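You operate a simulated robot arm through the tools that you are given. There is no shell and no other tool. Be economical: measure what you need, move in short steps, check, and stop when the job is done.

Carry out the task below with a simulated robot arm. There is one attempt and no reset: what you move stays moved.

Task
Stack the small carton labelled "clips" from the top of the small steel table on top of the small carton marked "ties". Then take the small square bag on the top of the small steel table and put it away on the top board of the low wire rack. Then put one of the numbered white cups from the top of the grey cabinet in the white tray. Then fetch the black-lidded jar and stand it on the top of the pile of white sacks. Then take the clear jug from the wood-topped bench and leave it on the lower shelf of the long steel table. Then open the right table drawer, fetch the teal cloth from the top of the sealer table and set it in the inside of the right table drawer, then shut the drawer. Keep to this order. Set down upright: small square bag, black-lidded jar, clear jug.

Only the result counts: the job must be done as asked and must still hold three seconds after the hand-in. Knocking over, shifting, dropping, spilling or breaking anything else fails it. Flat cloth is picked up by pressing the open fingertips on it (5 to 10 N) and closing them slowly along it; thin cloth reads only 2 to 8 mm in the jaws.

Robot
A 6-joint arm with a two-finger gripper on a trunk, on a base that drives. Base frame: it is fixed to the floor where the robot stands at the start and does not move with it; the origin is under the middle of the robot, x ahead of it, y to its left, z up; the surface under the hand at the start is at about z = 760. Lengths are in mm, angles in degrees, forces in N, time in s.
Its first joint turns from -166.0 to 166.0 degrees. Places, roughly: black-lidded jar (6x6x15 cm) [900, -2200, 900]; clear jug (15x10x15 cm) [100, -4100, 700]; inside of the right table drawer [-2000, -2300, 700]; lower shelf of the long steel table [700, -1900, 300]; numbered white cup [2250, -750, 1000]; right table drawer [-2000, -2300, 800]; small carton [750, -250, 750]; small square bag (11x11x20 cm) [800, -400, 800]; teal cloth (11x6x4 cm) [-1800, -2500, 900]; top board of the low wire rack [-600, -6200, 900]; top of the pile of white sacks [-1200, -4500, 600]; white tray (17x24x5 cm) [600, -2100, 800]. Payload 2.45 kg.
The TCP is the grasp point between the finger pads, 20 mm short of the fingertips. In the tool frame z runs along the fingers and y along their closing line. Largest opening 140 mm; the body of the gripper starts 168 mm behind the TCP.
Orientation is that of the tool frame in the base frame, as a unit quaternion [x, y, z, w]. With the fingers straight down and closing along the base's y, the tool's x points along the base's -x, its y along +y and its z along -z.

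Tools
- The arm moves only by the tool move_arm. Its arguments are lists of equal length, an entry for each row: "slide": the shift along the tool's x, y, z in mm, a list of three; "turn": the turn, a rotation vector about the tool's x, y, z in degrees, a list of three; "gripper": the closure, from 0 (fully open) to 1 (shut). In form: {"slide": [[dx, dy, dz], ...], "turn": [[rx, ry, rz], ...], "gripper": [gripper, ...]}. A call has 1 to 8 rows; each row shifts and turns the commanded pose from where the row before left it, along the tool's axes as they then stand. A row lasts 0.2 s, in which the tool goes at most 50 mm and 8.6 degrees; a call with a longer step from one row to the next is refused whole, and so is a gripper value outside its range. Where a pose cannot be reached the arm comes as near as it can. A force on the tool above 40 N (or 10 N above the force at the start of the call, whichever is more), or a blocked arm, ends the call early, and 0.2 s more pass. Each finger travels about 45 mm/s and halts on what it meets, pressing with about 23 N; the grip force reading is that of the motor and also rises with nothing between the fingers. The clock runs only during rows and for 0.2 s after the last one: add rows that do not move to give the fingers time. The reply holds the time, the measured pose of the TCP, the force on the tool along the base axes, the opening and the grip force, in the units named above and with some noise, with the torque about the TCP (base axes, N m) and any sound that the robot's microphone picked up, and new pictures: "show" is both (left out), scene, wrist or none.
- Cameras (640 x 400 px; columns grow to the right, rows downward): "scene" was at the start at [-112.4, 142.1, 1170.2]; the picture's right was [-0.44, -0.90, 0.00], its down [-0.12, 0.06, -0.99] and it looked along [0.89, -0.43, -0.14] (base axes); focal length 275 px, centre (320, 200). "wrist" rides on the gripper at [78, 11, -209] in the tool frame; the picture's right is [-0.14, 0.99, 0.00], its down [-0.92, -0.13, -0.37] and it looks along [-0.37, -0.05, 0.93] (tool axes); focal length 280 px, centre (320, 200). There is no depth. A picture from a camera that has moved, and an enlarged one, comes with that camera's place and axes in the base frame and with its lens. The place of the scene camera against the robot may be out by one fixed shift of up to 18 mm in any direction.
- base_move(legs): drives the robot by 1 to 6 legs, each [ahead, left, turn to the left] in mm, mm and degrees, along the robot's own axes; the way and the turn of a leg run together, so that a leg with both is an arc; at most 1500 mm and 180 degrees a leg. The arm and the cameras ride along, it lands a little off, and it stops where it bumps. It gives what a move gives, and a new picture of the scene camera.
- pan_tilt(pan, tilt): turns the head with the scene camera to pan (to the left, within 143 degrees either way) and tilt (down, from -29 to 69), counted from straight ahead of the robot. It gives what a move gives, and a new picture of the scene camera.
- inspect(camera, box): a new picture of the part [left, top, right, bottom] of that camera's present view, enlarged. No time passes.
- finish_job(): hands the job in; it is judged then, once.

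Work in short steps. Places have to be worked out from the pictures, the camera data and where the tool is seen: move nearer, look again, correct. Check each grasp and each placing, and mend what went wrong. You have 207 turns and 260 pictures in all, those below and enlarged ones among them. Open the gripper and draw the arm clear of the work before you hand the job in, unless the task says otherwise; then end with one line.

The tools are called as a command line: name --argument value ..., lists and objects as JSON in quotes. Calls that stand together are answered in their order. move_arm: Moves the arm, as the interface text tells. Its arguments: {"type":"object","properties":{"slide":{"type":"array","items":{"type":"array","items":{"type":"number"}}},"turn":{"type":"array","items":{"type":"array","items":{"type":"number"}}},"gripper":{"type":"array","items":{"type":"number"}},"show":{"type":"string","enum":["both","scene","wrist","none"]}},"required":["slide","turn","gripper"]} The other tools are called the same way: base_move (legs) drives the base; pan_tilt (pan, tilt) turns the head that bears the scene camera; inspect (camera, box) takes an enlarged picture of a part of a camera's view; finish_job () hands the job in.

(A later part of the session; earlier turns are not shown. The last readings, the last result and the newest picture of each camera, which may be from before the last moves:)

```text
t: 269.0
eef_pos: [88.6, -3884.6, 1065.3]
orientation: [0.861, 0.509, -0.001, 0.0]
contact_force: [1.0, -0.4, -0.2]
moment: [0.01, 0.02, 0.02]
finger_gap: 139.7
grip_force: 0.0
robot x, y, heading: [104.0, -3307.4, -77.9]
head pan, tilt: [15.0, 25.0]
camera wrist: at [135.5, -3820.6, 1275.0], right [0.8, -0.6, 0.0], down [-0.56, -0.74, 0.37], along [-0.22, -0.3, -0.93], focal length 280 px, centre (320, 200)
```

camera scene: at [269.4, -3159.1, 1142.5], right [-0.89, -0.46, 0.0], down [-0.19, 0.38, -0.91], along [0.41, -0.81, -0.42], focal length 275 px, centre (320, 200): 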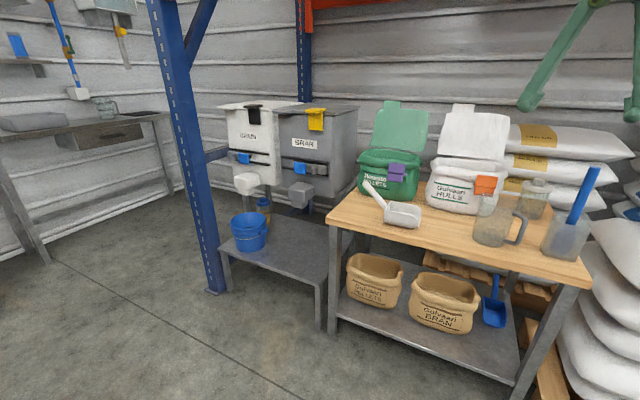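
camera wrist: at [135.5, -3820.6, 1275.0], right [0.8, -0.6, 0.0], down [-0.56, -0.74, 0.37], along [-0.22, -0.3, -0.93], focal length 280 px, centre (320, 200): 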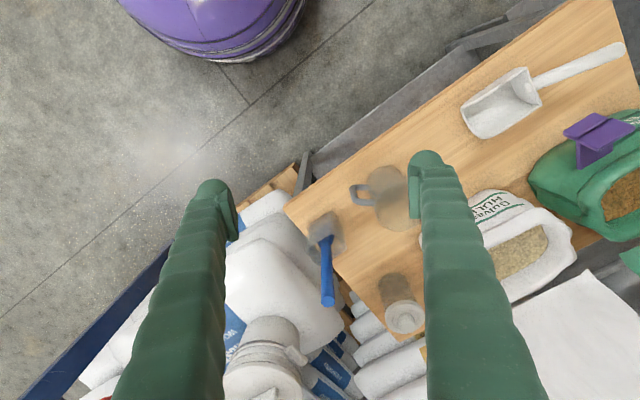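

The jug is at about (127,-4075) on a bench at z≈660, with its handle toward −x/+y and a spatula cup to its left. The destination is under a table top, so I'll grip it from the side with the tool pitched 45°; I shift the base left, then turn and tilt the tool at a standoff.

base_move --legs '[[-13, -253, 0]]'

move_arm --slide '[[0, 0, 0], [0, 0, 0], [0, 0, 0], [0, 0, 0], [0, 0, 0], [0, 0, 0], [0, 0, 0], [0, 0, 0]]' --turn '[[0, 0, -8.5], [0, 0, -8.5], [0, 0, -8.5], [0, 0, -8.5], [0, 0, -8.5], [0, 0, -8.5], [0, 0, -8], [0, 0, 0]]' --gripper '[0, 0, 0, 0, 0, 0, 0, 0]' --show "none"

```text
t: 270.9
eef_pos: [-159.6, -3926.1, 1065.5]
orientation: [0.861, 0.509, 0.0, 0.0]
contact_force: [0.3, -0.4, 0.2]
moment: [0.02, 0.0, 0.02]
finger_gap: 140.0
grip_force: 0.2
robot x, y, heading: [-146.5, -3345.1, -77.7]
head pan, tilt: [15.0, 25.0]
camera scene: at [17.9, -3199.3, 1142.5], right [-0.89, -0.46, 0.0], down [-0.19, 0.38, -0.91], along [0.42, -0.81, -0.42], focal length 275 px, centre (320, 200)
```

scene: 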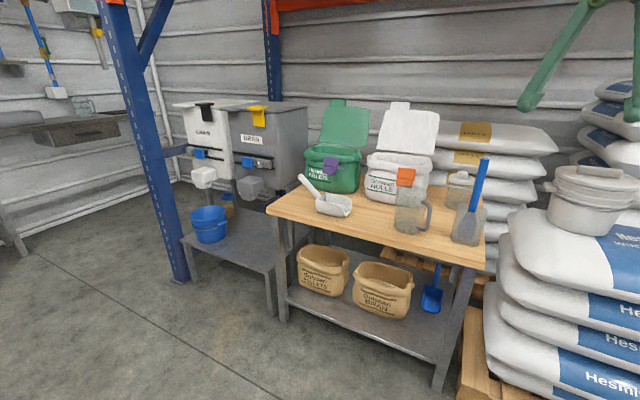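

```text
t: 272.7
eef_pos: [-160.1, -3925.7, 1066.3]
orientation: [0.497, 0.868, -0.001, 0.0]
contact_force: [0.1, 0.4, 1.2]
moment: [-0.02, -0.01, 0.01]
finger_gap: 140.0
grip_force: 0.1
robot x, y, heading: [-151.8, -3346.0, -77.9]
head pan, tilt: [15.0, 25.0]
```

The jug base refines to about (120,-4080,655). I move horizontally toward the standoff, then tilt the tool 45°.

move_arm --slide '[[-30, 34, 0], [-30, 34, 0], [-30, 34, 0], [-30, 34, 0], [-30, 34, 0], [0, 0, 0]]' --turn '[[0, 0, 0], [0, 0, 0], [0, 0, 0], [0, 0, 0], [0, 0, 0], [0, 0, 0]]' --gripper '[0, 0, 0, 0, 0, 0]' --show "none"

move_arm --slide '[[0, 0, 0], [0, 0, 0], [0, 0, 0], [0, 0, 0], [0, 0, 0], [0, 0, 0], [0, 0, 0]]' --turn '[[0, -7.5, 0], [0, -7.5, 0], [0, -7.5, 0], [0, -7.5, 0], [0, -7.5, 0], [0, -7.5, 0], [0, 0, 0]]' --gripper '[0, 0, 0, 0, 0, 0, 0]' --show "wrist"

```text
t: 274.1
eef_pos: [61.8, -3970.8, 1064.0]
orientation: [0.498, 0.867, -0.001, -0.001]
contact_force: [0.4, -0.2, 0.3]
moment: [0.0, 0.0, -0.02]
finger_gap: 139.7
grip_force: 0.0
robot x, y, heading: [-149.8, -3347.0, -77.8]
head pan, tilt: [15.0, 25.0]
```

```text
t: 275.7
eef_pos: [61.6, -3969.0, 1063.6]
orientation: [0.459, 0.801, -0.191, 0.333]
contact_force: [0.8, -0.5, -0.4]
moment: [-0.01, 0.04, 0.0]
finger_gap: 139.9
grip_force: 0.0
robot x, y, heading: [-152.4, -3351.4, -77.8]
head pan, tilt: [15.0, 25.0]
camera wrist: at [-31.6, -3787.7, 1157.9], right [0.9, 0.42, 0.1], down [0.09, -0.4, 0.91], along [0.42, -0.82, -0.4], focal length 280 px, centre (320, 200)
```

wrist: 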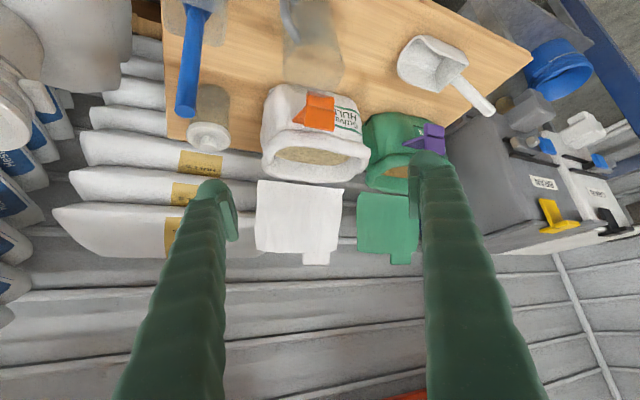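

The tilt works, with the camera slung below. I lower vertically to z≈870 for a view of the jug.

move_arm --slide '[[27.5, 0, 27.5], [27.5, 0, 27.5], [27.5, 0, 27.5], [27.5, 0, 27.5], [27.5, 0, 27.5], [0, 0, 0]]' --turn '[[0, 0, 0], [0, 0, 0], [0, 0, 0], [0, 0, 0], [0, 0, 0], [0, 0, 0]]' --gripper '[0, 0, 0, 0, 0, 0]' --show "wrist"

```text
t: 277.1
eef_pos: [63.1, -3969.9, 870.2]
orientation: [0.459, 0.802, -0.191, 0.332]
contact_force: [0.3, 0.1, -0.6]
moment: [-0.01, 0.0, -0.03]
finger_gap: 140.0
grip_force: 0.1
robot x, y, heading: [-152.0, -3347.3, -77.7]
head pan, tilt: [15.0, 25.0]
camera wrist: at [-31.6, -3788.0, 964.0], right [0.9, 0.42, 0.1], down [0.09, -0.4, 0.91], along [0.42, -0.82, -0.4], focal length 280 px, centre (320, 200)
```

wrist: 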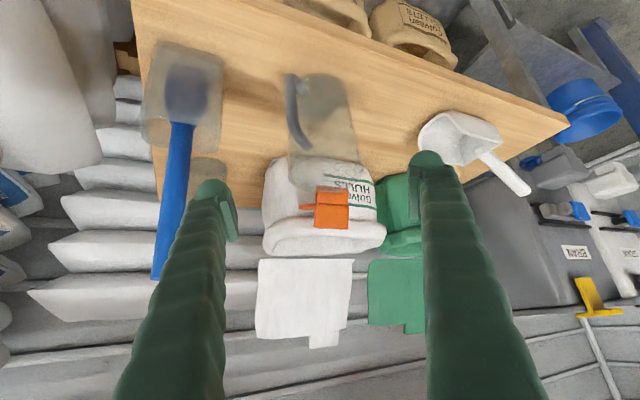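

I enlarge to get the jug outline.

inspect --camera "wrist" --box '[220, 40, 420, 220]'

```text
2.22 times, centred on (320, 130) of wrist
camera zoom: at [-31.6, -3788.0, 964.0], right [0.9, 0.42, 0.1], down [0.09, -0.4, 0.91], along [0.42, -0.82, -0.4], focal length 623 px, centre (320, 356)
```

zoom: 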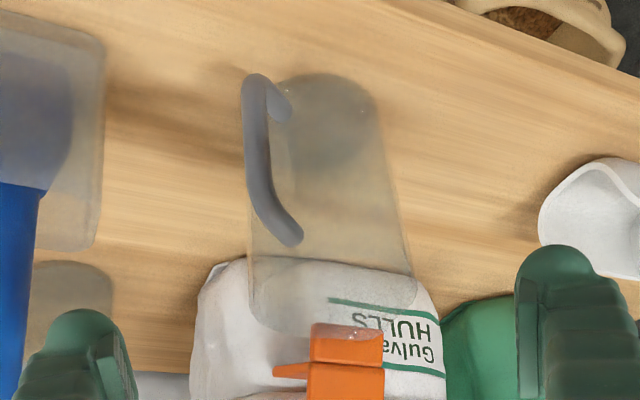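

Jug axis is about (127,-4069), body z 655–785, with the handle facing between the fingers. I correct sideways and go in 110 mm along the tool axis, then check.

move_arm --slide '[[20, 5, 0], [0, 0, 40], [0, 0, 40], [0, 0, 30], [0, 0, 0]]' --turn '[[0, 0, 0], [0, 0, 0], [0, 0, 0], [0, 0, 0], [0, 0, 0]]' --gripper '[0, 0, 0, 0, 0]' --show "both"

```text
t: 278.3
eef_pos: [98.5, -4023.1, 779.4]
orientation: [0.46, 0.801, -0.191, 0.332]
contact_force: [-1.0, -0.6, 0.1]
moment: [-0.01, 0.03, -0.01]
finger_gap: 140.1
grip_force: 0.0
robot x, y, heading: [-151.9, -3347.4, -77.9]
head pan, tilt: [15.0, 25.0]
camera scene: at [17.9, -3199.3, 1142.5], right [-0.89, -0.46, 0.0], down [-0.19, 0.38, -0.91], along [0.42, -0.81, -0.42], focal length 275 px, centre (320, 200)
camera wrist: at [5.1, -3840.4, 871.5], right [0.9, 0.42, 0.1], down [0.09, -0.4, 0.91], along [0.42, -0.82, -0.4], focal length 280 px, centre (320, 200)
```

scene: 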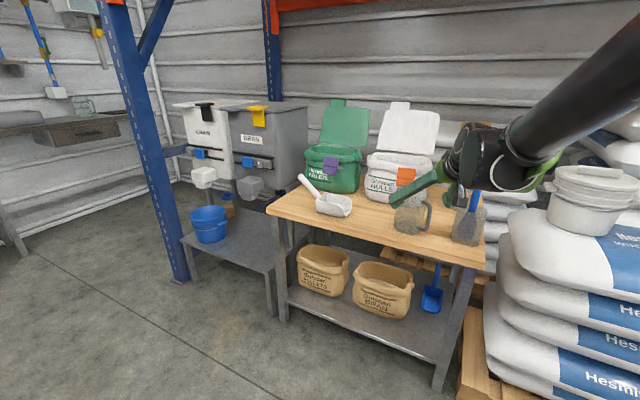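
wrist: 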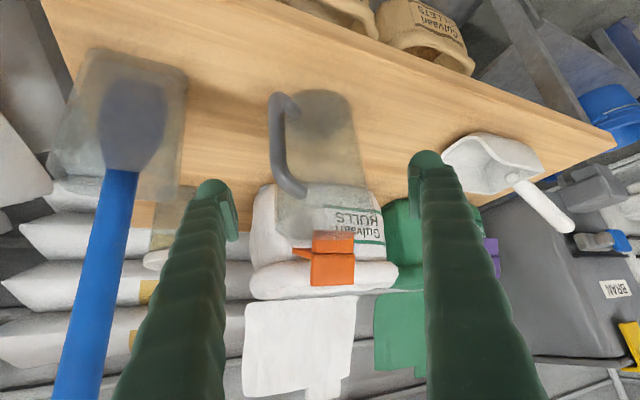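

The jug is centred between the fingers with its handle in the gap. I advance 72 mm along the tool and close.

move_arm --slide '[[0, 1, 30], [0, 0, 25], [0, 0, 17], [0, 0, 0], [0, 0, 0], [0, 0, 0], [0, 0, 0], [0, 0, 0]]' --turn '[[0, 0, 0], [0, 0, 0], [0, 0, 0], [0, 0, 0], [0, 0, 0], [0, 0, 0], [0, 0, 0], [0, 0, 0]]' --gripper '[0, 0, 0, 0.15, 0.3, 0.4, 0.5, 0.6]' --show "both"

```text
t: 280.1
eef_pos: [123.7, -4066.0, 728.1]
orientation: [0.46, 0.801, -0.191, 0.331]
contact_force: [-0.8, 1.2, 1.5]
moment: [-0.05, -0.05, 0.0]
finger_gap: 96.7
grip_force: 23.2
robot x, y, heading: [-144.1, -3348.1, -78.0]
head pan, tilt: [15.0, 25.0]
camera scene: at [17.9, -3199.3, 1142.5], right [-0.89, -0.46, 0.0], down [-0.19, 0.38, -0.91], along [0.42, -0.81, -0.42], focal length 275 px, centre (320, 200)
camera wrist: at [29.9, -3883.7, 820.7], right [0.9, 0.42, 0.1], down [0.09, -0.4, 0.91], along [0.42, -0.82, -0.4], focal length 280 px, centre (320, 200)
```

scene: 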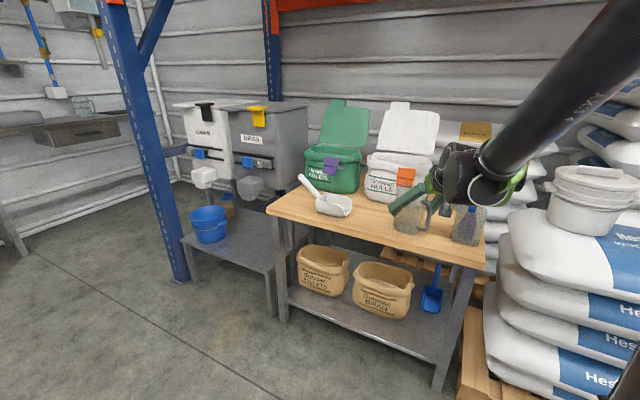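
wrist: 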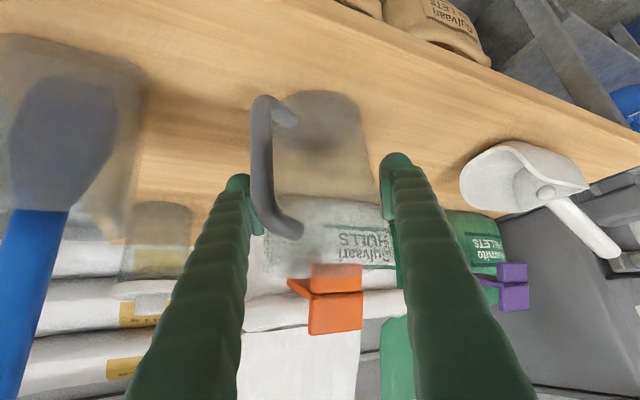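

Gripped at 97 mm. I lift straight up.

move_arm --slide '[[-10, 0, -10], [-20, 0, -20], [-28, 0, -28], [-28, 0, -28], [-28, 0, -28], [0, 0, 0]]' --turn '[[0, 0, 0], [0, 0, 0], [0, 0, 0], [0, 0, 0], [0, 0, 0], [0, 0, 0]]' --gripper '[0.6, 0.6, 0.6, 0.6, 0.6, 0.6]' --show "both"

```text
t: 281.5
eef_pos: [127.0, -4067.2, 889.0]
orientation: [0.46, 0.801, -0.191, 0.332]
contact_force: [0.2, 0.7, -2.1]
moment: [0.01, 0.02, 0.01]
finger_gap: 95.8
grip_force: 22.6
robot x, y, heading: [-146.7, -3346.7, -77.5]
head pan, tilt: [15.0, 25.0]
camera scene: at [17.9, -3199.4, 1142.5], right [-0.89, -0.46, 0.0], down [-0.19, 0.38, -0.91], along [0.42, -0.81, -0.42], focal length 275 px, centre (320, 200)
camera wrist: at [33.2, -3885.2, 982.6], right [0.9, 0.42, 0.1], down [0.09, -0.4, 0.91], along [0.42, -0.82, -0.4], focal length 280 px, centre (320, 200)
```

scene: 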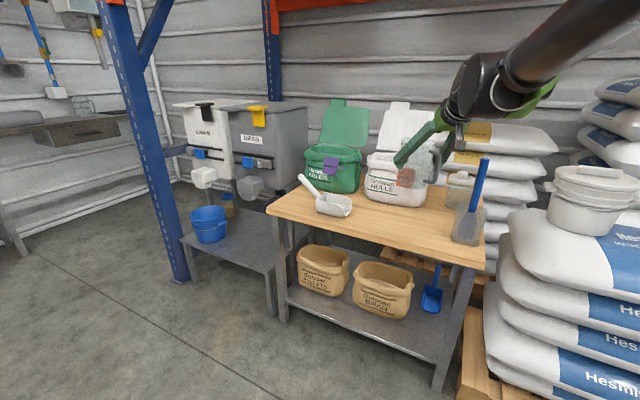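
wrist: 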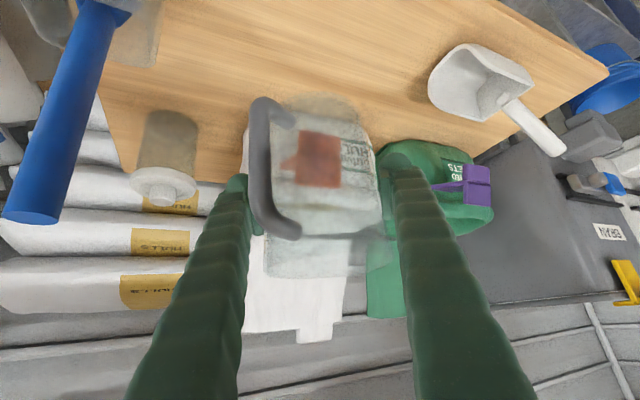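

The jug is up and level. I back away from the bench, then turn toward +x.

base_move --legs '[[-390, 87, 0], [0, 0, 60]]'

```text
t: 286.6
eef_pos: [612.5, -3065.9, 889.0]
orientation: [-0.004, 0.924, 0.002, 0.383]
contact_force: [-0.2, 0.3, -0.6]
moment: [0.02, 0.06, 0.03]
finger_gap: 94.5
grip_force: 22.9
robot x, y, heading: [-147.2, -2946.1, -17.7]
head pan, tilt: [15.0, 25.0]
camera scene: at [-189.9, -2719.2, 1142.5], right [-0.04, -1.0, 0.0], down [-0.42, 0.02, -0.91], along [0.91, -0.04, -0.42], focal length 275 px, centre (320, 200)
```

scene: 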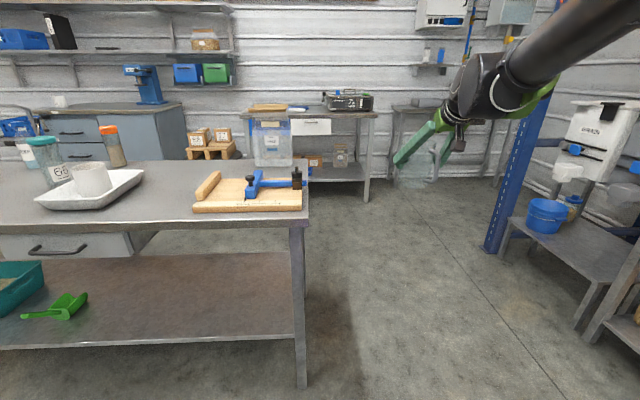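

The shelf (z≈285) is free near (640,-2430), between the green scoop and the end leg, with no drawer above it there. I move back in x first, then along the table side.

base_move --legs '[[-238, -76, 0], [-194, 610, 0]]'

```text
t: 291.6
eef_pos: [360.7, -2426.4, 889.6]
orientation: [-0.003, 0.924, 0.001, 0.383]
contact_force: [-0.5, -0.4, -2.0]
moment: [0.02, 0.01, 0.0]
finger_gap: 94.0
grip_force: 23.2
robot x, y, heading: [-400.9, -2306.3, -17.8]
head pan, tilt: [15.0, 25.0]
camera scene: at [-443.1, -2079.4, 1142.5], right [-0.05, -1.0, 0.0], down [-0.42, 0.02, -0.91], along [0.91, -0.04, -0.42], focal length 275 px, centre (320, 200)
```

scene: 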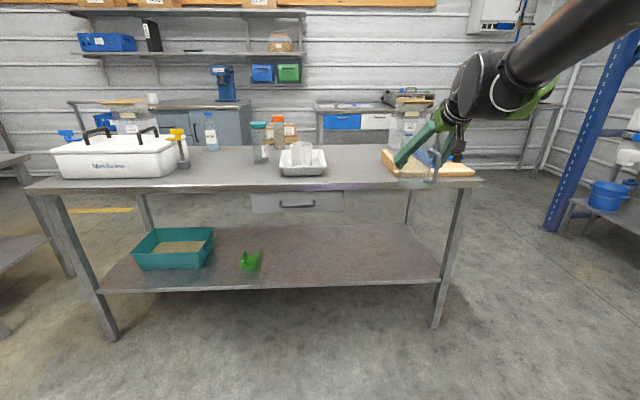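

A good view: the shelf right of the green scoop is free. I lower the jug outside the table edge.

move_arm --slide '[[28.3, 0, 28.2], [28.3, 0, 28.2], [28.3, 0, 28.2], [28.3, 0, 28.2], [28.3, 0, 28.2], [28.3, 0, 28.2], [0, 0, 0]]' --turn '[[0, 0, 0], [0, 0, 0], [0, 0, 0], [0, 0, 0], [0, 0, 0], [0, 0, 0], [0, 0, 0]]' --gripper '[0.6, 0.6, 0.6, 0.6, 0.6, 0.6, 0.6]' --show "none"

move_arm --slide '[[28.3, 0, 28.2], [28.3, 0, 28.2], [28.3, 0, 28.2], [28.3, 0, 28.2], [28.3, 0, 28.2], [28.3, 0, 28.2], [0, 0, 0]]' --turn '[[0, 0, 0], [0, 0, 0], [0, 0, 0], [0, 0, 0], [0, 0, 0], [0, 0, 0], [0, 0, 0]]' --gripper '[0.6, 0.6, 0.6, 0.6, 0.6, 0.6, 0.6]' --show "both"

```text
t: 293.2
eef_pos: [359.3, -2426.8, 648.4]
orientation: [-0.002, 0.924, 0.0, 0.383]
contact_force: [0.2, 0.9, -1.5]
moment: [0.04, 0.01, -0.01]
finger_gap: 93.8
grip_force: 23.2
robot x, y, heading: [-400.0, -2306.7, -17.6]
head pan, tilt: [15.0, 25.0]
```

```text
t: 294.8
eef_pos: [398.7, -2436.8, 468.3]
orientation: [-0.004, 0.925, 0.001, 0.38]
contact_force: [-0.2, -0.2, -0.6]
moment: [0.04, 0.02, -0.01]
finger_gap: 93.5
grip_force: 23.5
out of reach, approached as far as the arm can: row 4, 5, 6
robot x, y, heading: [-399.5, -2303.5, -17.3]
head pan, tilt: [15.0, 25.0]
camera scene: at [-443.0, -2079.4, 1142.5], right [-0.05, -1.0, 0.0], down [-0.42, 0.02, -0.91], along [0.91, -0.04, -0.42], focal length 275 px, centre (320, 200)
camera wrist: at [194.6, -2426.0, 563.0], right [0.09, 0.99, 0.1], down [0.4, -0.12, 0.91], along [0.91, -0.04, -0.4], focal length 280 px, centre (320, 200)
```

scene: 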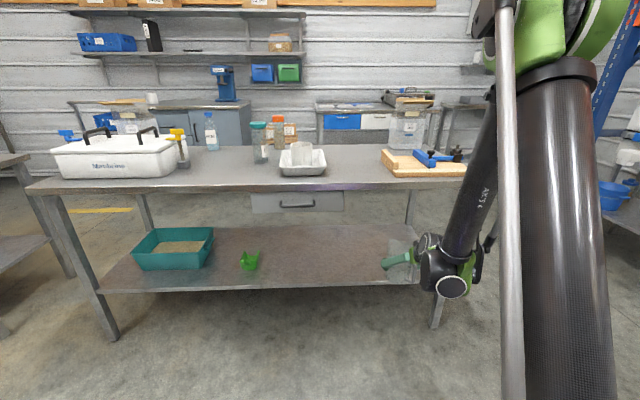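
wrist: 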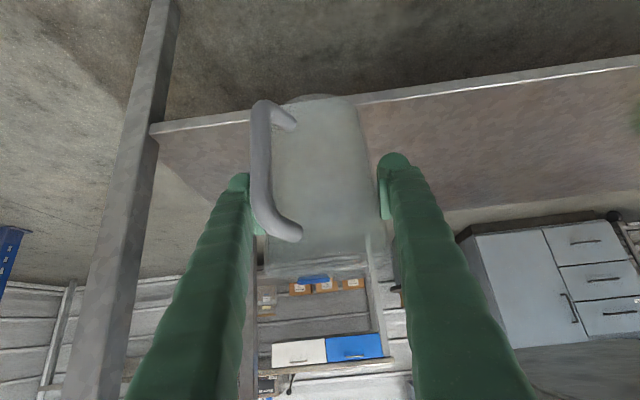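

At this pitch the arm bottoms out at z≈468. It seems to gain depth farther out, so I try sliding the jug in over the shelf while holding height and see how low it gets.

move_arm --slide '[[-28, 0, 28], [-28, 0, 28], [-28, 0, 28], [0, 0, 0]]' --turn '[[0, 0, 0], [0, 0, 0], [0, 0, 0], [0, 0, 0]]' --gripper '[0.6, 0.6, 0.6, 0.6]' --show "scene"

```text
t: 295.8
eef_pos: [517.8, -2435.8, 468.8]
orientation: [-0.003, 0.924, 0.001, 0.383]
contact_force: [-0.1, -0.9, -2.5]
moment: [-0.02, -0.01, 0.01]
finger_gap: 93.3
grip_force: 23.1
robot x, y, heading: [-406.1, -2305.0, -17.8]
head pan, tilt: [15.0, 25.0]
camera scene: at [-443.0, -2079.4, 1142.5], right [-0.05, -1.0, 0.0], down [-0.42, 0.02, -0.91], along [0.91, -0.04, -0.42], focal length 275 px, centre (320, 200)
```

scene: 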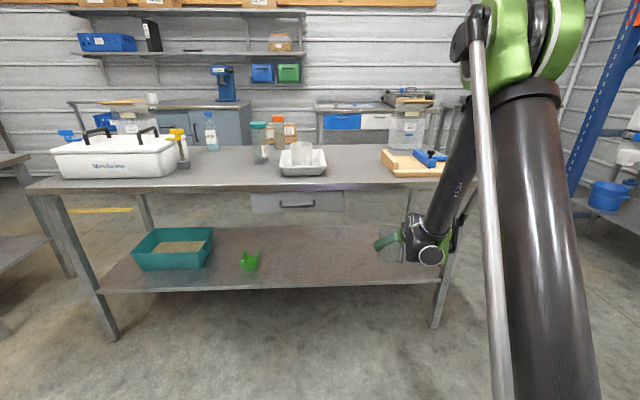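

That moved exactly +119 mm in x. I try lowering from here in small rows.

move_arm --slide '[[14, 0, 14], [14, 0, 14], [14, 0, 14], [14, 0, 14], [0, 0, 0]]' --turn '[[0, 0, 0], [0, 0, 0], [0, 0, 0], [0, 0, 0], [0, 0, 0]]' --gripper '[0.6, 0.6, 0.6, 0.6, 0.6]' --show "both"

```text
t: 297.0
eef_pos: [517.4, -2436.6, 388.8]
orientation: [-0.004, 0.924, 0.001, 0.383]
contact_force: [0.2, -0.1, -1.5]
moment: [0.04, 0.01, 0.02]
finger_gap: 93.0
grip_force: 23.0
robot x, y, heading: [-400.2, -2309.8, -17.4]
head pan, tilt: [15.0, 25.0]
camera scene: at [-442.9, -2079.4, 1142.5], right [-0.05, -1.0, 0.0], down [-0.42, 0.02, -0.91], along [0.91, -0.04, -0.42], focal length 275 px, centre (320, 200)
camera wrist: at [314.2, -2426.4, 483.1], right [0.09, 0.99, 0.1], down [0.39, -0.12, 0.91], along [0.92, -0.04, -0.4], focal length 280 px, centre (320, 200)
```

scene: 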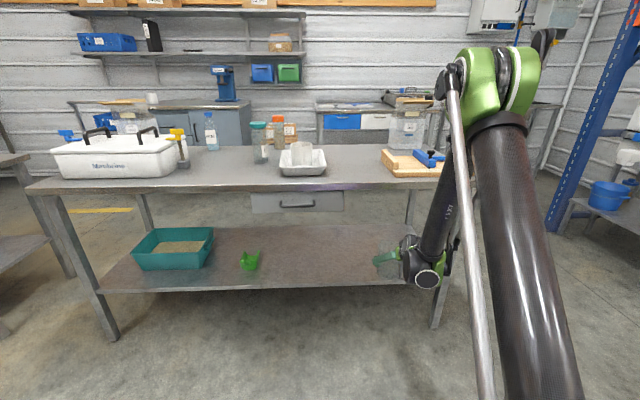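
wrist: 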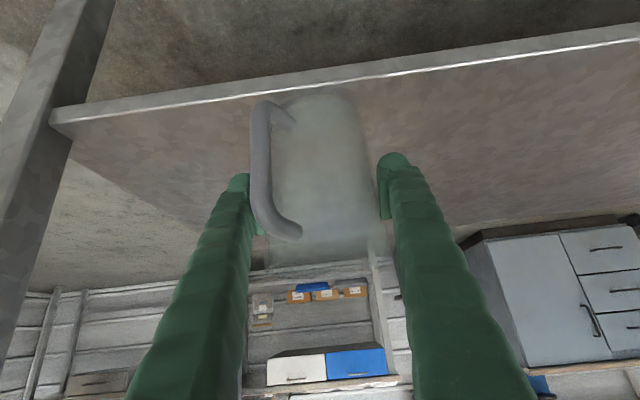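

At this radius it goes low enough (jug bottom ≈316, shelf ≈286). I drive the base 95 mm forward to bring the jug further onto the shelf.

base_move --legs '[[90, 29, 0]]'

move_arm --slide '[[7, 0, 7], [3, 0, 3], [0, 0, 0]]' --turn '[[0, 0, 0], [0, 0, 0], [0, 0, 0]]' --gripper '[0.6, 0.6, 0.6]' --show "wrist"

```text
t: 298.1
eef_pos: [613.0, -2436.3, 389.0]
orientation: [-0.003, 0.924, 0.001, 0.383]
contact_force: [-0.4, -0.4, -1.4]
moment: [0.0, 0.05, -0.05]
finger_gap: 92.8
grip_force: 23.0
robot x, y, heading: [-306.6, -2307.6, -17.5]
head pan, tilt: [15.0, 25.0]
camera scene: at [-348.5, -2079.0, 1142.5], right [-0.04, -1.0, 0.0], down [-0.42, 0.02, -0.91], along [0.91, -0.04, -0.42], focal length 275 px, centre (320, 200)
```

scene: 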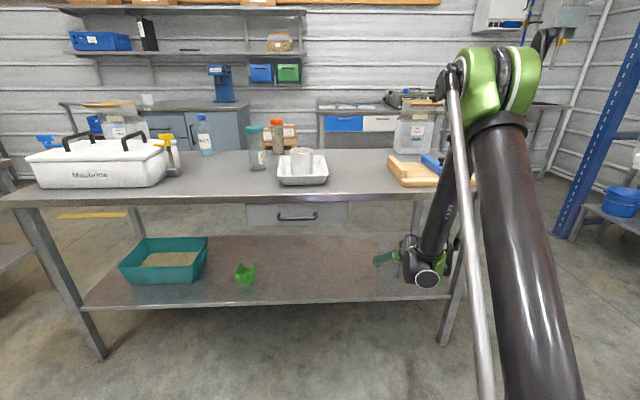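

```text
t: 298.9
eef_pos: [612.4, -2435.6, 375.6]
orientation: [-0.004, 0.924, 0.001, 0.383]
contact_force: [-4.3, -0.5, 14.2]
moment: [-0.06, -0.2, 0.06]
finger_gap: 78.1
grip_force: 22.7
robot x, y, heading: [-307.6, -2307.8, -17.5]
head pan, tilt: [15.0, 25.0]
camera wrist: at [408.9, -2425.4, 469.9], right [0.09, 0.99, 0.1], down [0.39, -0.12, 0.91], along [0.92, -0.04, -0.4], focal length 280 px, centre (320, 200)
```

wrist: 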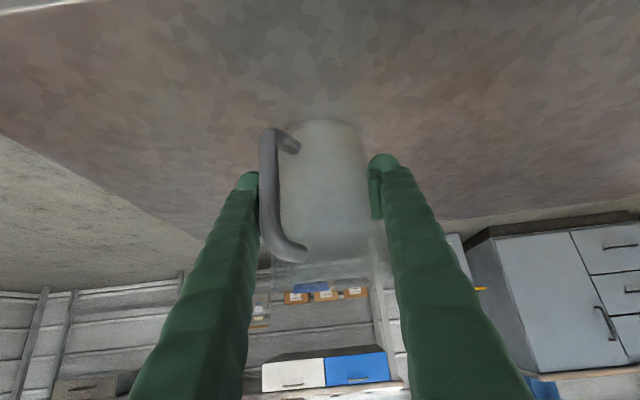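

The jug touched down and slid a little in the grip (gap 78). I open gently and look.

move_arm --slide '[[0, 0, 0], [0, 0, 0], [0, 0, 0], [0, 0, 0], [0, 0, 0]]' --turn '[[0, 0, 0], [0, 0, 0], [0, 0, 0], [0, 0, 0], [0, 0, 0]]' --gripper '[0.43, 0.38, 0.3, 0.15, 0.05]' --show "wrist"

```text
t: 300.1
eef_pos: [612.3, -2435.6, 376.6]
orientation: [-0.003, 0.924, 0.001, 0.383]
contact_force: [0.8, -0.1, -0.2]
moment: [0.0, -0.01, 0.0]
finger_gap: 133.0
grip_force: 0.1
robot x, y, heading: [-309.2, -2309.1, -17.5]
head pan, tilt: [15.0, 25.0]
camera wrist: at [409.2, -2425.3, 469.5], right [0.09, 0.99, 0.1], down [0.39, -0.12, 0.91], along [0.92, -0.04, -0.4], focal length 280 px, centre (320, 200)
```

wrist: 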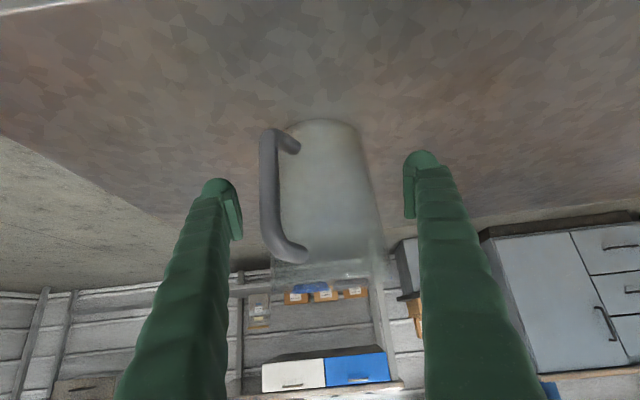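

The jug stands upright. I withdraw straight back along the tool axis, then look.

move_arm --slide '[[0, 0, -25], [0, 0, -40], [0, 0, -40], [0, 0, -30], [0, 0, 0]]' --turn '[[0, 0, 0], [0, 0, 0], [0, 0, 0], [0, 0, 0], [0, 0, 0]]' --gripper '[0.0, 0, 0, 0, 0]' --show "wrist"

```text
t: 301.4
eef_pos: [517.6, -2435.8, 471.5]
orientation: [-0.003, 0.924, 0.001, 0.383]
contact_force: [0.1, 0.2, -0.6]
moment: [0.0, 0.0, -0.01]
finger_gap: 140.2
grip_force: 0.1
robot x, y, heading: [-307.5, -2308.3, -18.1]
head pan, tilt: [15.0, 25.0]
camera wrist: at [312.9, -2425.5, 565.2], right [0.09, 0.99, 0.1], down [0.39, -0.12, 0.91], along [0.92, -0.04, -0.4], focal length 280 px, centre (320, 200)
```

wrist: 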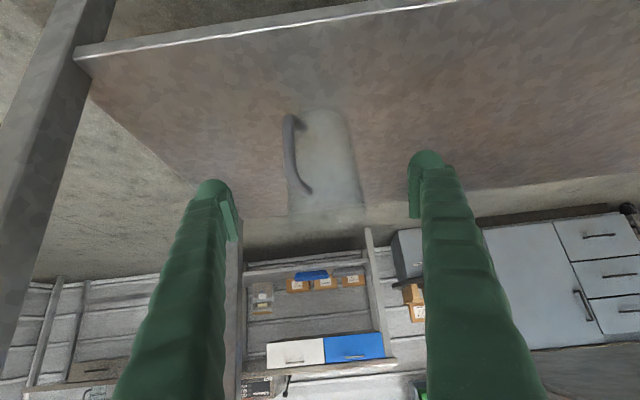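

The jug stands upright on the lower shelf. I back the base out from under the table top and raise the arm.

base_move --legs '[[-95, -30, 0]]'

move_arm --slide '[[-30, 0, -30], [-34, 0, -34], [-34, 0, -34], [-34, 0, -34], [-34, 0, -34], [-34, 0, -34], [-34, 0, -34], [-34, 0, -34]]' --turn '[[0, 0, 0], [0, 0, 0], [0, 0, 0], [0, 0, 0], [0, 0, 0], [0, 0, 0], [0, 0, 0], [0, 0, 0]]' --gripper '[0, 0, 0, 0, 0, 0, 0, 0]' --show "scene"

```text
t: 302.5
eef_pos: [418.9, -2437.2, 470.9]
orientation: [-0.002, 0.924, 0.0, 0.383]
contact_force: [0.2, 0.4, -0.5]
moment: [-0.01, 0.01, -0.02]
finger_gap: 140.2
grip_force: 0.1
robot x, y, heading: [-400.7, -2305.3, -17.5]
head pan, tilt: [15.0, 25.0]
camera scene: at [-445.8, -2079.6, 1142.5], right [-0.05, -1.0, 0.0], down [-0.42, 0.02, -0.91], along [0.91, -0.04, -0.42], focal length 275 px, centre (320, 200)
```

scene: 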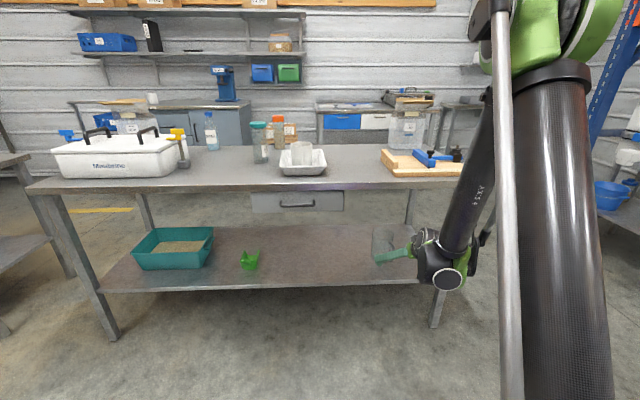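

```text
t: 304.3
eef_pos: [419.5, -2438.1, 851.7]
orientation: [-0.003, 0.924, 0.0, 0.383]
contact_force: [-0.3, -0.8, 0.2]
moment: [0.01, 0.07, -0.04]
finger_gap: 139.9
grip_force: 0.0
robot x, y, heading: [-402.3, -2307.0, -17.5]
head pan, tilt: [15.0, 25.0]
camera scene: at [-445.8, -2079.6, 1142.5], right [-0.05, -1.0, 0.0], down [-0.42, 0.02, -0.91], along [0.91, -0.04, -0.42], focal length 275 px, centre (320, 200)
```

scene: 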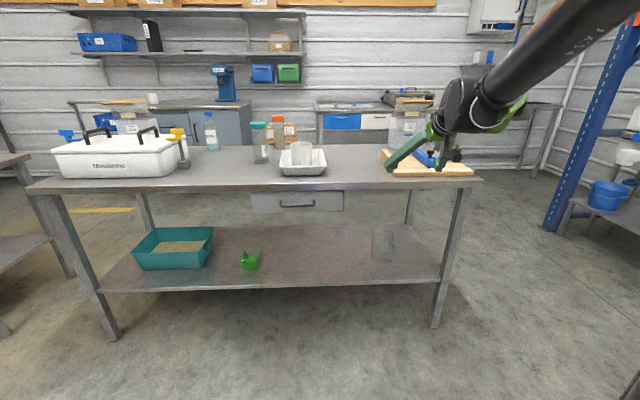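

Jug is seen standing on the shelf. I raise further and bring the tool back to pointing straight down.

move_arm --slide '[[-34, 0, -34], [-34, 0, -34], [-34, 0, -34], [-34, 0, -34], [-34, 0, -34], [0, 0, 0], [0, 0, 0], [0, 0, 0]]' --turn '[[0, 0, 0], [0, 0, 0], [0, 0, 0], [0, 0, 0], [0, 0, 0], [0, 7.5, 0], [0, 7.5, 0], [0, 7.5, 0]]' --gripper '[0, 0, 0, 0, 0, 0, 0, 0]' --show "none"

move_arm --slide '[[0, 0, 0], [0, 0, 0], [0, 0, 0], [45, 0, 0], [45, 0, 0], [45, 0, 0], [45, 0, 0], [45, 0, 0]]' --turn '[[0, 7.5, 0], [0, 7.5, 0], [0, 7.5, 0], [0, 0, 0], [0, 0, 0], [0, 0, 0], [0, 0, 0], [0, 0, 0]]' --gripper '[0, 0, 0, 0, 0, 0, 0, 0]' --show "none"

```text
t: 306.1
eef_pos: [419.0, -2435.2, 1091.0]
orientation: [-0.003, 0.981, 0.0, 0.194]
contact_force: [0.0, 0.4, 0.4]
moment: [-0.02, -0.05, -0.01]
finger_gap: 140.0
grip_force: 0.0
robot x, y, heading: [-403.8, -2305.9, -17.6]
head pan, tilt: [15.0, 25.0]
```

```text
t: 307.9
eef_pos: [194.6, -2439.4, 1089.1]
orientation: [-0.004, 1.0, -0.001, 0.0]
contact_force: [1.0, -0.5, -0.3]
moment: [0.03, 0.08, -0.01]
finger_gap: 140.0
grip_force: 0.1
robot x, y, heading: [-402.7, -2307.9, -17.5]
head pan, tilt: [15.0, 25.0]
```

Now the drawer and cloth. I drive back out to the cross-aisle and west past the table end.

base_move --legs '[[330, -881, 0], [-1320, -469, 0]]'

pan_tilt --pan 140 --tilt 15

```text
t: 319.3
eef_pos: [-1148.7, -3411.7, 1089.9]
orientation: [0.009, 1.0, -0.001, 0.0]
contact_force: [-0.3, 0.7, -0.8]
moment: [0.01, 0.0, 0.02]
finger_gap: 140.1
grip_force: 0.2
robot x, y, heading: [-1744.1, -3265.8, -19.2]
head pan, tilt: [15.0, 25.0]
camera scene: at [-1780.5, -3037.0, 1142.5], right [-0.07, -1.0, 0.0], down [-0.42, 0.03, -0.91], along [0.9, -0.06, -0.42], focal length 275 px, centre (320, 200)
```

scene: 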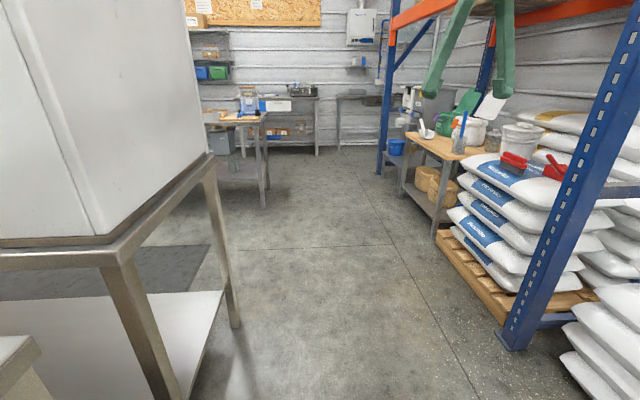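

```text
t: 321.4
eef_pos: [-1148.4, -3411.5, 1090.5]
orientation: [0.009, 1.0, -0.001, 0.0]
contact_force: [0.2, 0.0, -0.5]
moment: [0.0, 0.02, -0.02]
finger_gap: 140.0
grip_force: 0.1
robot x, y, heading: [-1744.1, -3263.3, -19.1]
head pan, tilt: [140.0, 15.0]
camera scene: at [-1920.5, -2950.4, 1158.7], right [0.86, 0.51, 0.0], down [0.13, -0.22, -0.97], along [-0.5, 0.83, -0.26], focal length 275 px, centre (320, 200)
```

scene: 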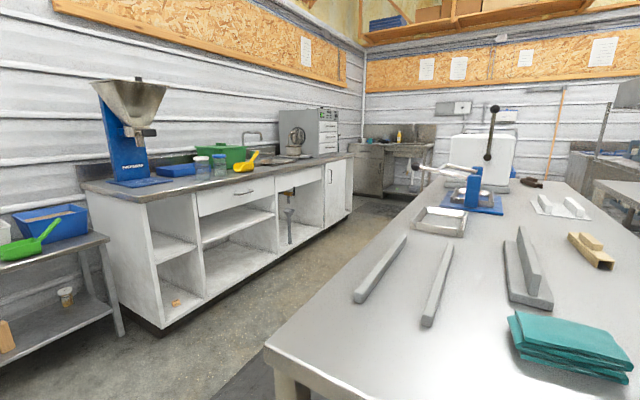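

The teal folded cloth is at about (-1798,-2540) on the sealer table, whose west edge is x≈−2150. The drawers should face west, so I drive round into that aisle.

base_move --legs '[[-943, -241, 0], [-196, 567, 0]]'

pan_tilt --pan 35 --tilt 25

```text
t: 329.5
eef_pos: [-2132.7, -2717.6, 1089.6]
orientation: [0.015, 1.0, -0.001, -0.001]
contact_force: [-0.2, 0.1, 0.8]
moment: [0.02, 0.02, 0.0]
finger_gap: 140.0
grip_force: 0.1
robot x, y, heading: [-2724.8, -2561.9, -19.8]
head pan, tilt: [140.0, 15.0]
camera scene: at [-2898.9, -2248.5, 1158.7], right [0.86, 0.51, 0.0], down [0.13, -0.22, -0.97], along [-0.49, 0.83, -0.26], focal length 275 px, centre (320, 200)
```

scene: 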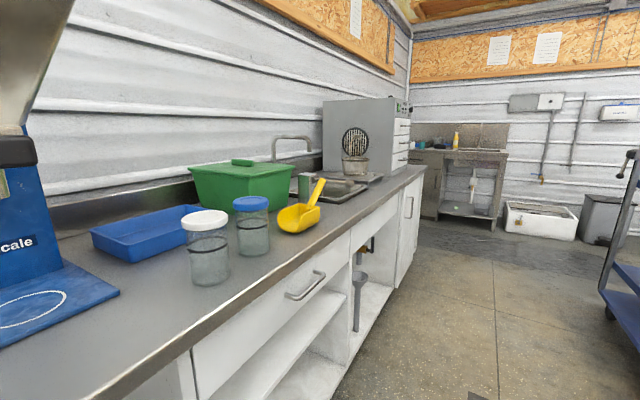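

```text
t: 331.4
eef_pos: [-2132.5, -2718.9, 1090.2]
orientation: [0.015, 1.0, 0.0, 0.0]
contact_force: [1.7, -1.0, 0.1]
moment: [0.01, -0.01, 0.01]
finger_gap: 139.9
grip_force: 0.1
robot x, y, heading: [-2727.4, -2568.6, -19.8]
head pan, tilt: [35.0, 25.0]
camera scene: at [-2762.9, -2304.7, 1142.5], right [0.27, -0.96, 0.0], down [-0.41, -0.11, -0.91], along [0.87, 0.24, -0.42], focal length 275 px, centre (320, 200)
```

scene: 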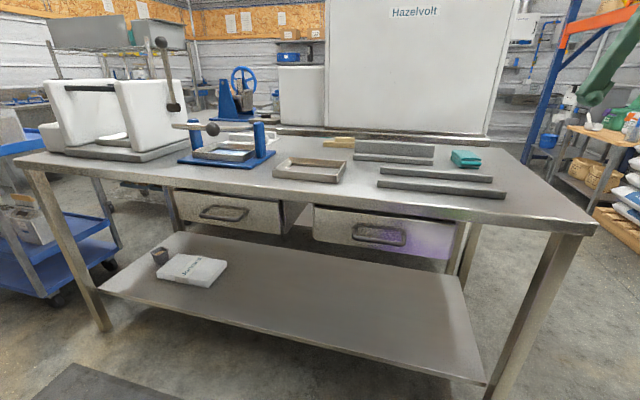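

I can see both drawers facing me; the right one has its handle at about (-2190,-2292,795). I enlarge it.

inspect --camera "scene" --box '[300, 180, 500, 280]'

```text
3.20 times, centred on (400, 230) of scene
camera zoom: at [-2762.9, -2304.7, 1142.5], right [0.27, -0.96, 0.0], down [-0.41, -0.11, -0.91], along [0.87, 0.24, -0.42], focal length 879 px, centre (64, 104)
```

zoom: 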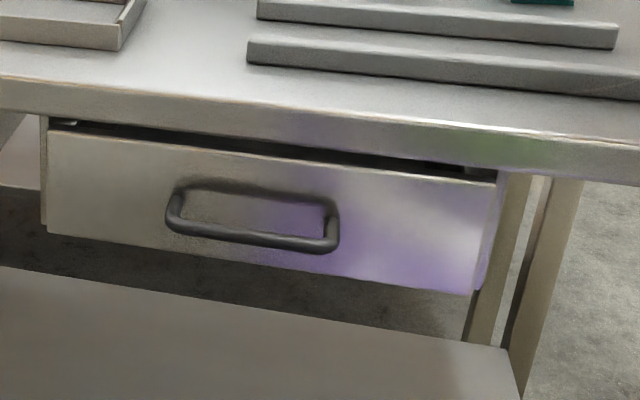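

The drawer has a bow handle (a horizontal bar standing off the face). I line the robot up west of it, so that I can grip the bar top and bottom with the tool near horizontal and pull by backing up.

base_move --legs '[[0, 0, 15], [-175, 262, 0]]'

move_arm --slide '[[0, 0, 0], [0, 0, 0], [0, 0, 0], [0, 0, 0], [0, 0, 0], [0, 0, 0], [0, 0, 0], [0, 0, 0]]' --turn '[[0, 0, 8.5], [0, 0, 8.5], [0, 0, 8.5], [0, 0, 8.5], [0, 0, 8.5], [0, 0, 8.5], [0, 0, 8.5], [0, 0, 8.5]]' --gripper '[0, 0, 0, 0, 0, 0, 0, 0]' --show "none"

```text
t: 334.4
eef_pos: [-2268.8, -2283.3, 1090.4]
orientation: [-0.116, 0.993, -0.001, 0.0]
contact_force: [0.5, 0.4, 0.3]
moment: [0.01, -0.01, 0.0]
finger_gap: 140.1
grip_force: 0.1
robot x, y, heading: [-2880.2, -2288.0, -4.7]
head pan, tilt: [35.0, 25.0]
camera scene: at [-2983.5, -2046.2, 1142.5], right [0.51, -0.86, 0.0], down [-0.36, -0.21, -0.91], along [0.78, 0.46, -0.42], focal length 275 px, centre (320, 200)
```

scene: 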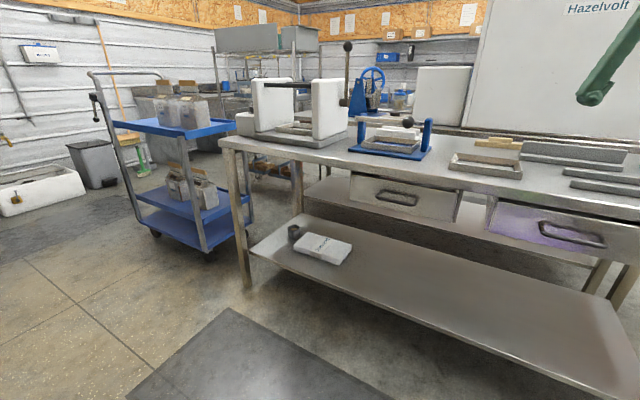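

```text
t: 336.2
eef_pos: [-2269.7, -2283.2, 1090.2]
orientation: [0.46, 0.888, 0.0, 0.001]
contact_force: [0.1, -0.6, 0.6]
moment: [-0.01, 0.01, 0.05]
finger_gap: 140.0
grip_force: 0.1
robot x, y, heading: [-2878.7, -2289.5, -4.8]
head pan, tilt: [35.0, 25.0]
```

Handle bar triangulates to about (-2173,-2289,784). I finish the roll and tilt the tool to 30° below horizontal, closing vertically.

move_arm --slide '[[0, 0, 0], [0, 0, 0], [0, 0, 0], [0, 0, 0], [0, 0, 0], [0, 0, 0]]' --turn '[[0, 0, 7], [0, 0, 7], [0, 0, 7], [0, 0, 7], [0, 0, 7.2], [0, 0, 0]]' --gripper '[0, 0, 0, 0, 0, 0]' --show "none"

move_arm --slide '[[0, 0, 0], [0, 0, 0], [0, 0, 0], [0, 0, 0], [0, 0, 0], [0, 0, 0], [0, 0, 0], [0, 0, 0]]' --turn '[[-7.5, 0, 0], [-7.5, 0, 0], [-7.5, 0, 0], [-7.5, 0, 0], [-7.5, 0, 0], [-7.5, 0, 0], [-7.5, 0, 0], [-7.5, 0, 0]]' --gripper '[0, 0, 0, 0, 0, 0, 0, 0]' --show "wrist"

```text
t: 337.6
eef_pos: [-2268.7, -2283.7, 1090.0]
orientation: [0.705, 0.709, -0.001, 0.0]
contact_force: [0.7, -0.6, 0.9]
moment: [-0.01, 0.05, 0.01]
finger_gap: 139.9
grip_force: 0.0
robot x, y, heading: [-2883.5, -2288.5, -4.6]
head pan, tilt: [35.0, 25.0]
```

```text
t: 339.4
eef_pos: [-2268.1, -2282.9, 1090.0]
orientation: [0.611, 0.613, 0.354, 0.354]
contact_force: [1.3, -0.8, 0.4]
moment: [0.02, -0.01, 0.04]
finger_gap: 140.1
grip_force: 0.0
robot x, y, heading: [-2881.6, -2293.3, -4.6]
head pan, tilt: [35.0, 25.0]
camera wrist: at [-2445.7, -2204.6, 1204.6], right [0.49, -0.13, 0.86], down [-0.38, -0.92, 0.07], along [0.78, -0.36, -0.51], focal length 280 px, centre (320, 200)
```

wrist: 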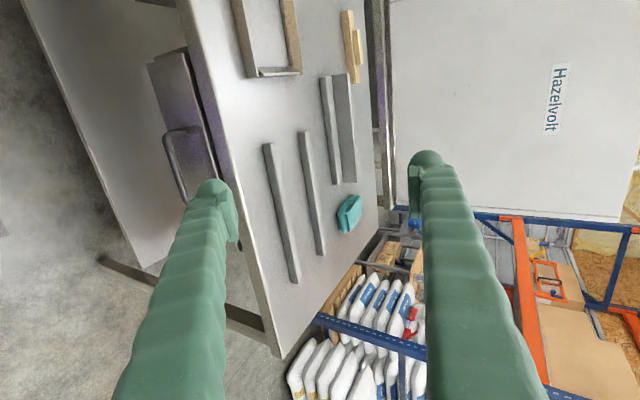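

The tilt is good and the handle shows at left. I lower toward the pre-grasp position with a narrower opening.

move_arm --slide '[[0, -37, 21], [0, -37, 21], [0, -37, 21], [0, -37, 21], [0, -37, 21], [0, 0, 0]]' --turn '[[0, 0, 0], [0, 0, 0], [0, 0, 0], [0, 0, 0], [0, 0, 0], [0, 0, 0]]' --gripper '[0.3, 0.6, 0.6, 0.6, 0.6, 0.6]' --show "both"

```text
t: 340.8
eef_pos: [-2270.0, -2283.1, 876.6]
orientation: [0.611, 0.613, 0.354, 0.354]
contact_force: [-1.1, 0.8, 0.1]
moment: [-0.03, 0.01, -0.02]
finger_gap: 55.9
grip_force: 0.2
robot x, y, heading: [-2877.3, -2292.3, -4.6]
head pan, tilt: [35.0, 25.0]
camera scene: at [-2983.7, -2046.2, 1142.5], right [0.51, -0.86, 0.0], down [-0.36, -0.21, -0.91], along [0.78, 0.46, -0.42], focal length 275 px, centre (320, 200)
camera wrist: at [-2447.3, -2205.1, 991.2], right [0.5, -0.13, 0.86], down [-0.38, -0.92, 0.07], along [0.78, -0.36, -0.51], focal length 280 px, centre (320, 200)
```

scene: 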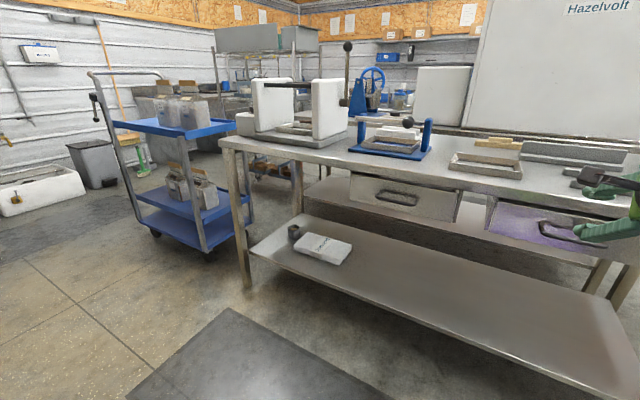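
wrist: 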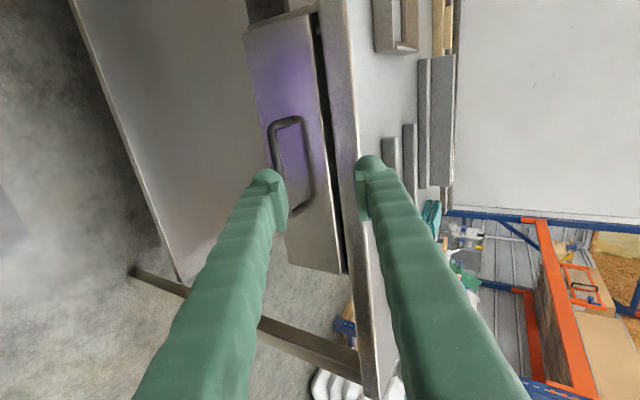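

The bar refines to (-2190,-2288,767). I move to the pre-grasp point 80 mm short of it along the tool axis.

move_arm --slide '[[-5, -28, 18], [0, -27, 18], [0, 0, 0]]' --turn '[[0, 0, 0], [0, 0, 0], [0, 0, 0]]' --gripper '[0.6, 0.6, 0.6]' --show "wrist"

```text
t: 341.6
eef_pos: [-2269.5, -2289.7, 811.2]
orientation: [0.611, 0.614, 0.354, 0.354]
contact_force: [-0.1, 0.2, 0.2]
moment: [0.01, -0.03, -0.01]
finger_gap: 56.0
grip_force: 0.1
robot x, y, heading: [-2879.2, -2289.3, -4.4]
head pan, tilt: [35.0, 25.0]
camera wrist: at [-2445.1, -2211.3, 926.1], right [0.5, -0.13, 0.86], down [-0.38, -0.92, 0.07], along [0.78, -0.36, -0.51], focal length 280 px, centre (320, 200)
```

wrist: 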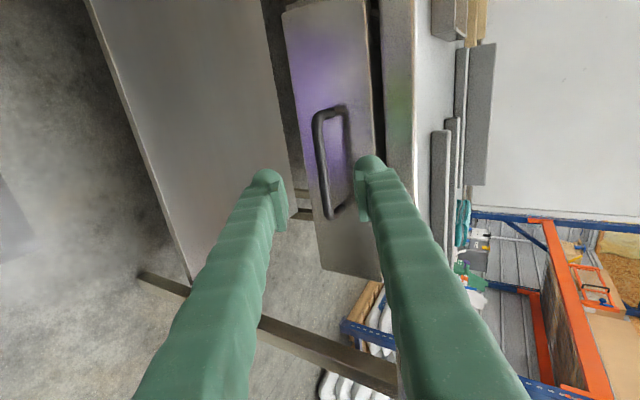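

The bar lies right between the fingertips. I advance 82 mm and close.

move_arm --slide '[[0, 2, 30], [0, 0, 30], [0, 0, 22], [0, 0, 0], [0, 0, 0], [0, 0, 0], [0, 0, 0]]' --turn '[[0, 0, 0], [0, 0, 0], [0, 0, 0], [0, 0, 0], [0, 0, 0], [0, 0, 0], [0, 0, 0]]' --gripper '[0.6, 0.6, 0.6, 0.75, 0.9, 1, 1]' --show "wrist"

```text
t: 343.2
eef_pos: [-2196.1, -2288.5, 772.2]
orientation: [0.611, 0.614, 0.354, 0.352]
contact_force: [-13.5, 0.0, -34.4]
moment: [0.56, 0.47, -0.32]
finger_gap: 10.1
grip_force: 30.4
robot x, y, heading: [-2879.3, -2288.0, -4.4]
head pan, tilt: [35.0, 25.0]
camera wrist: at [-2371.5, -2210.0, 887.1], right [0.5, -0.13, 0.86], down [-0.38, -0.92, 0.08], along [0.78, -0.36, -0.51], focal length 280 px, centre (320, 200)
```

wrist: 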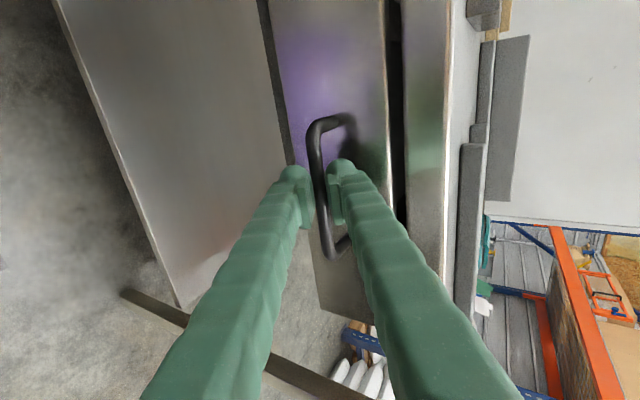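

The bar is gripped (10 mm), with a sideways preload of about 37 N. I shift 3 mm to relieve it before pulling.

move_arm --slide '[[0, -2.5, 0], [0, 0, 0]]' --turn '[[0, 0, 0], [0, 0, 0]]' --gripper '[1, 1]' --show "none"

```text
t: 343.8
eef_pos: [-2196.3, -2289.4, 772.1]
orientation: [0.61, 0.613, 0.354, 0.355]
contact_force: [-16.6, -2.9, 1.0]
moment: [0.66, 0.13, -0.51]
finger_gap: 10.1
grip_force: 37.5
robot x, y, heading: [-2887.2, -2288.2, -4.4]
head pan, tilt: [35.0, 25.0]
```

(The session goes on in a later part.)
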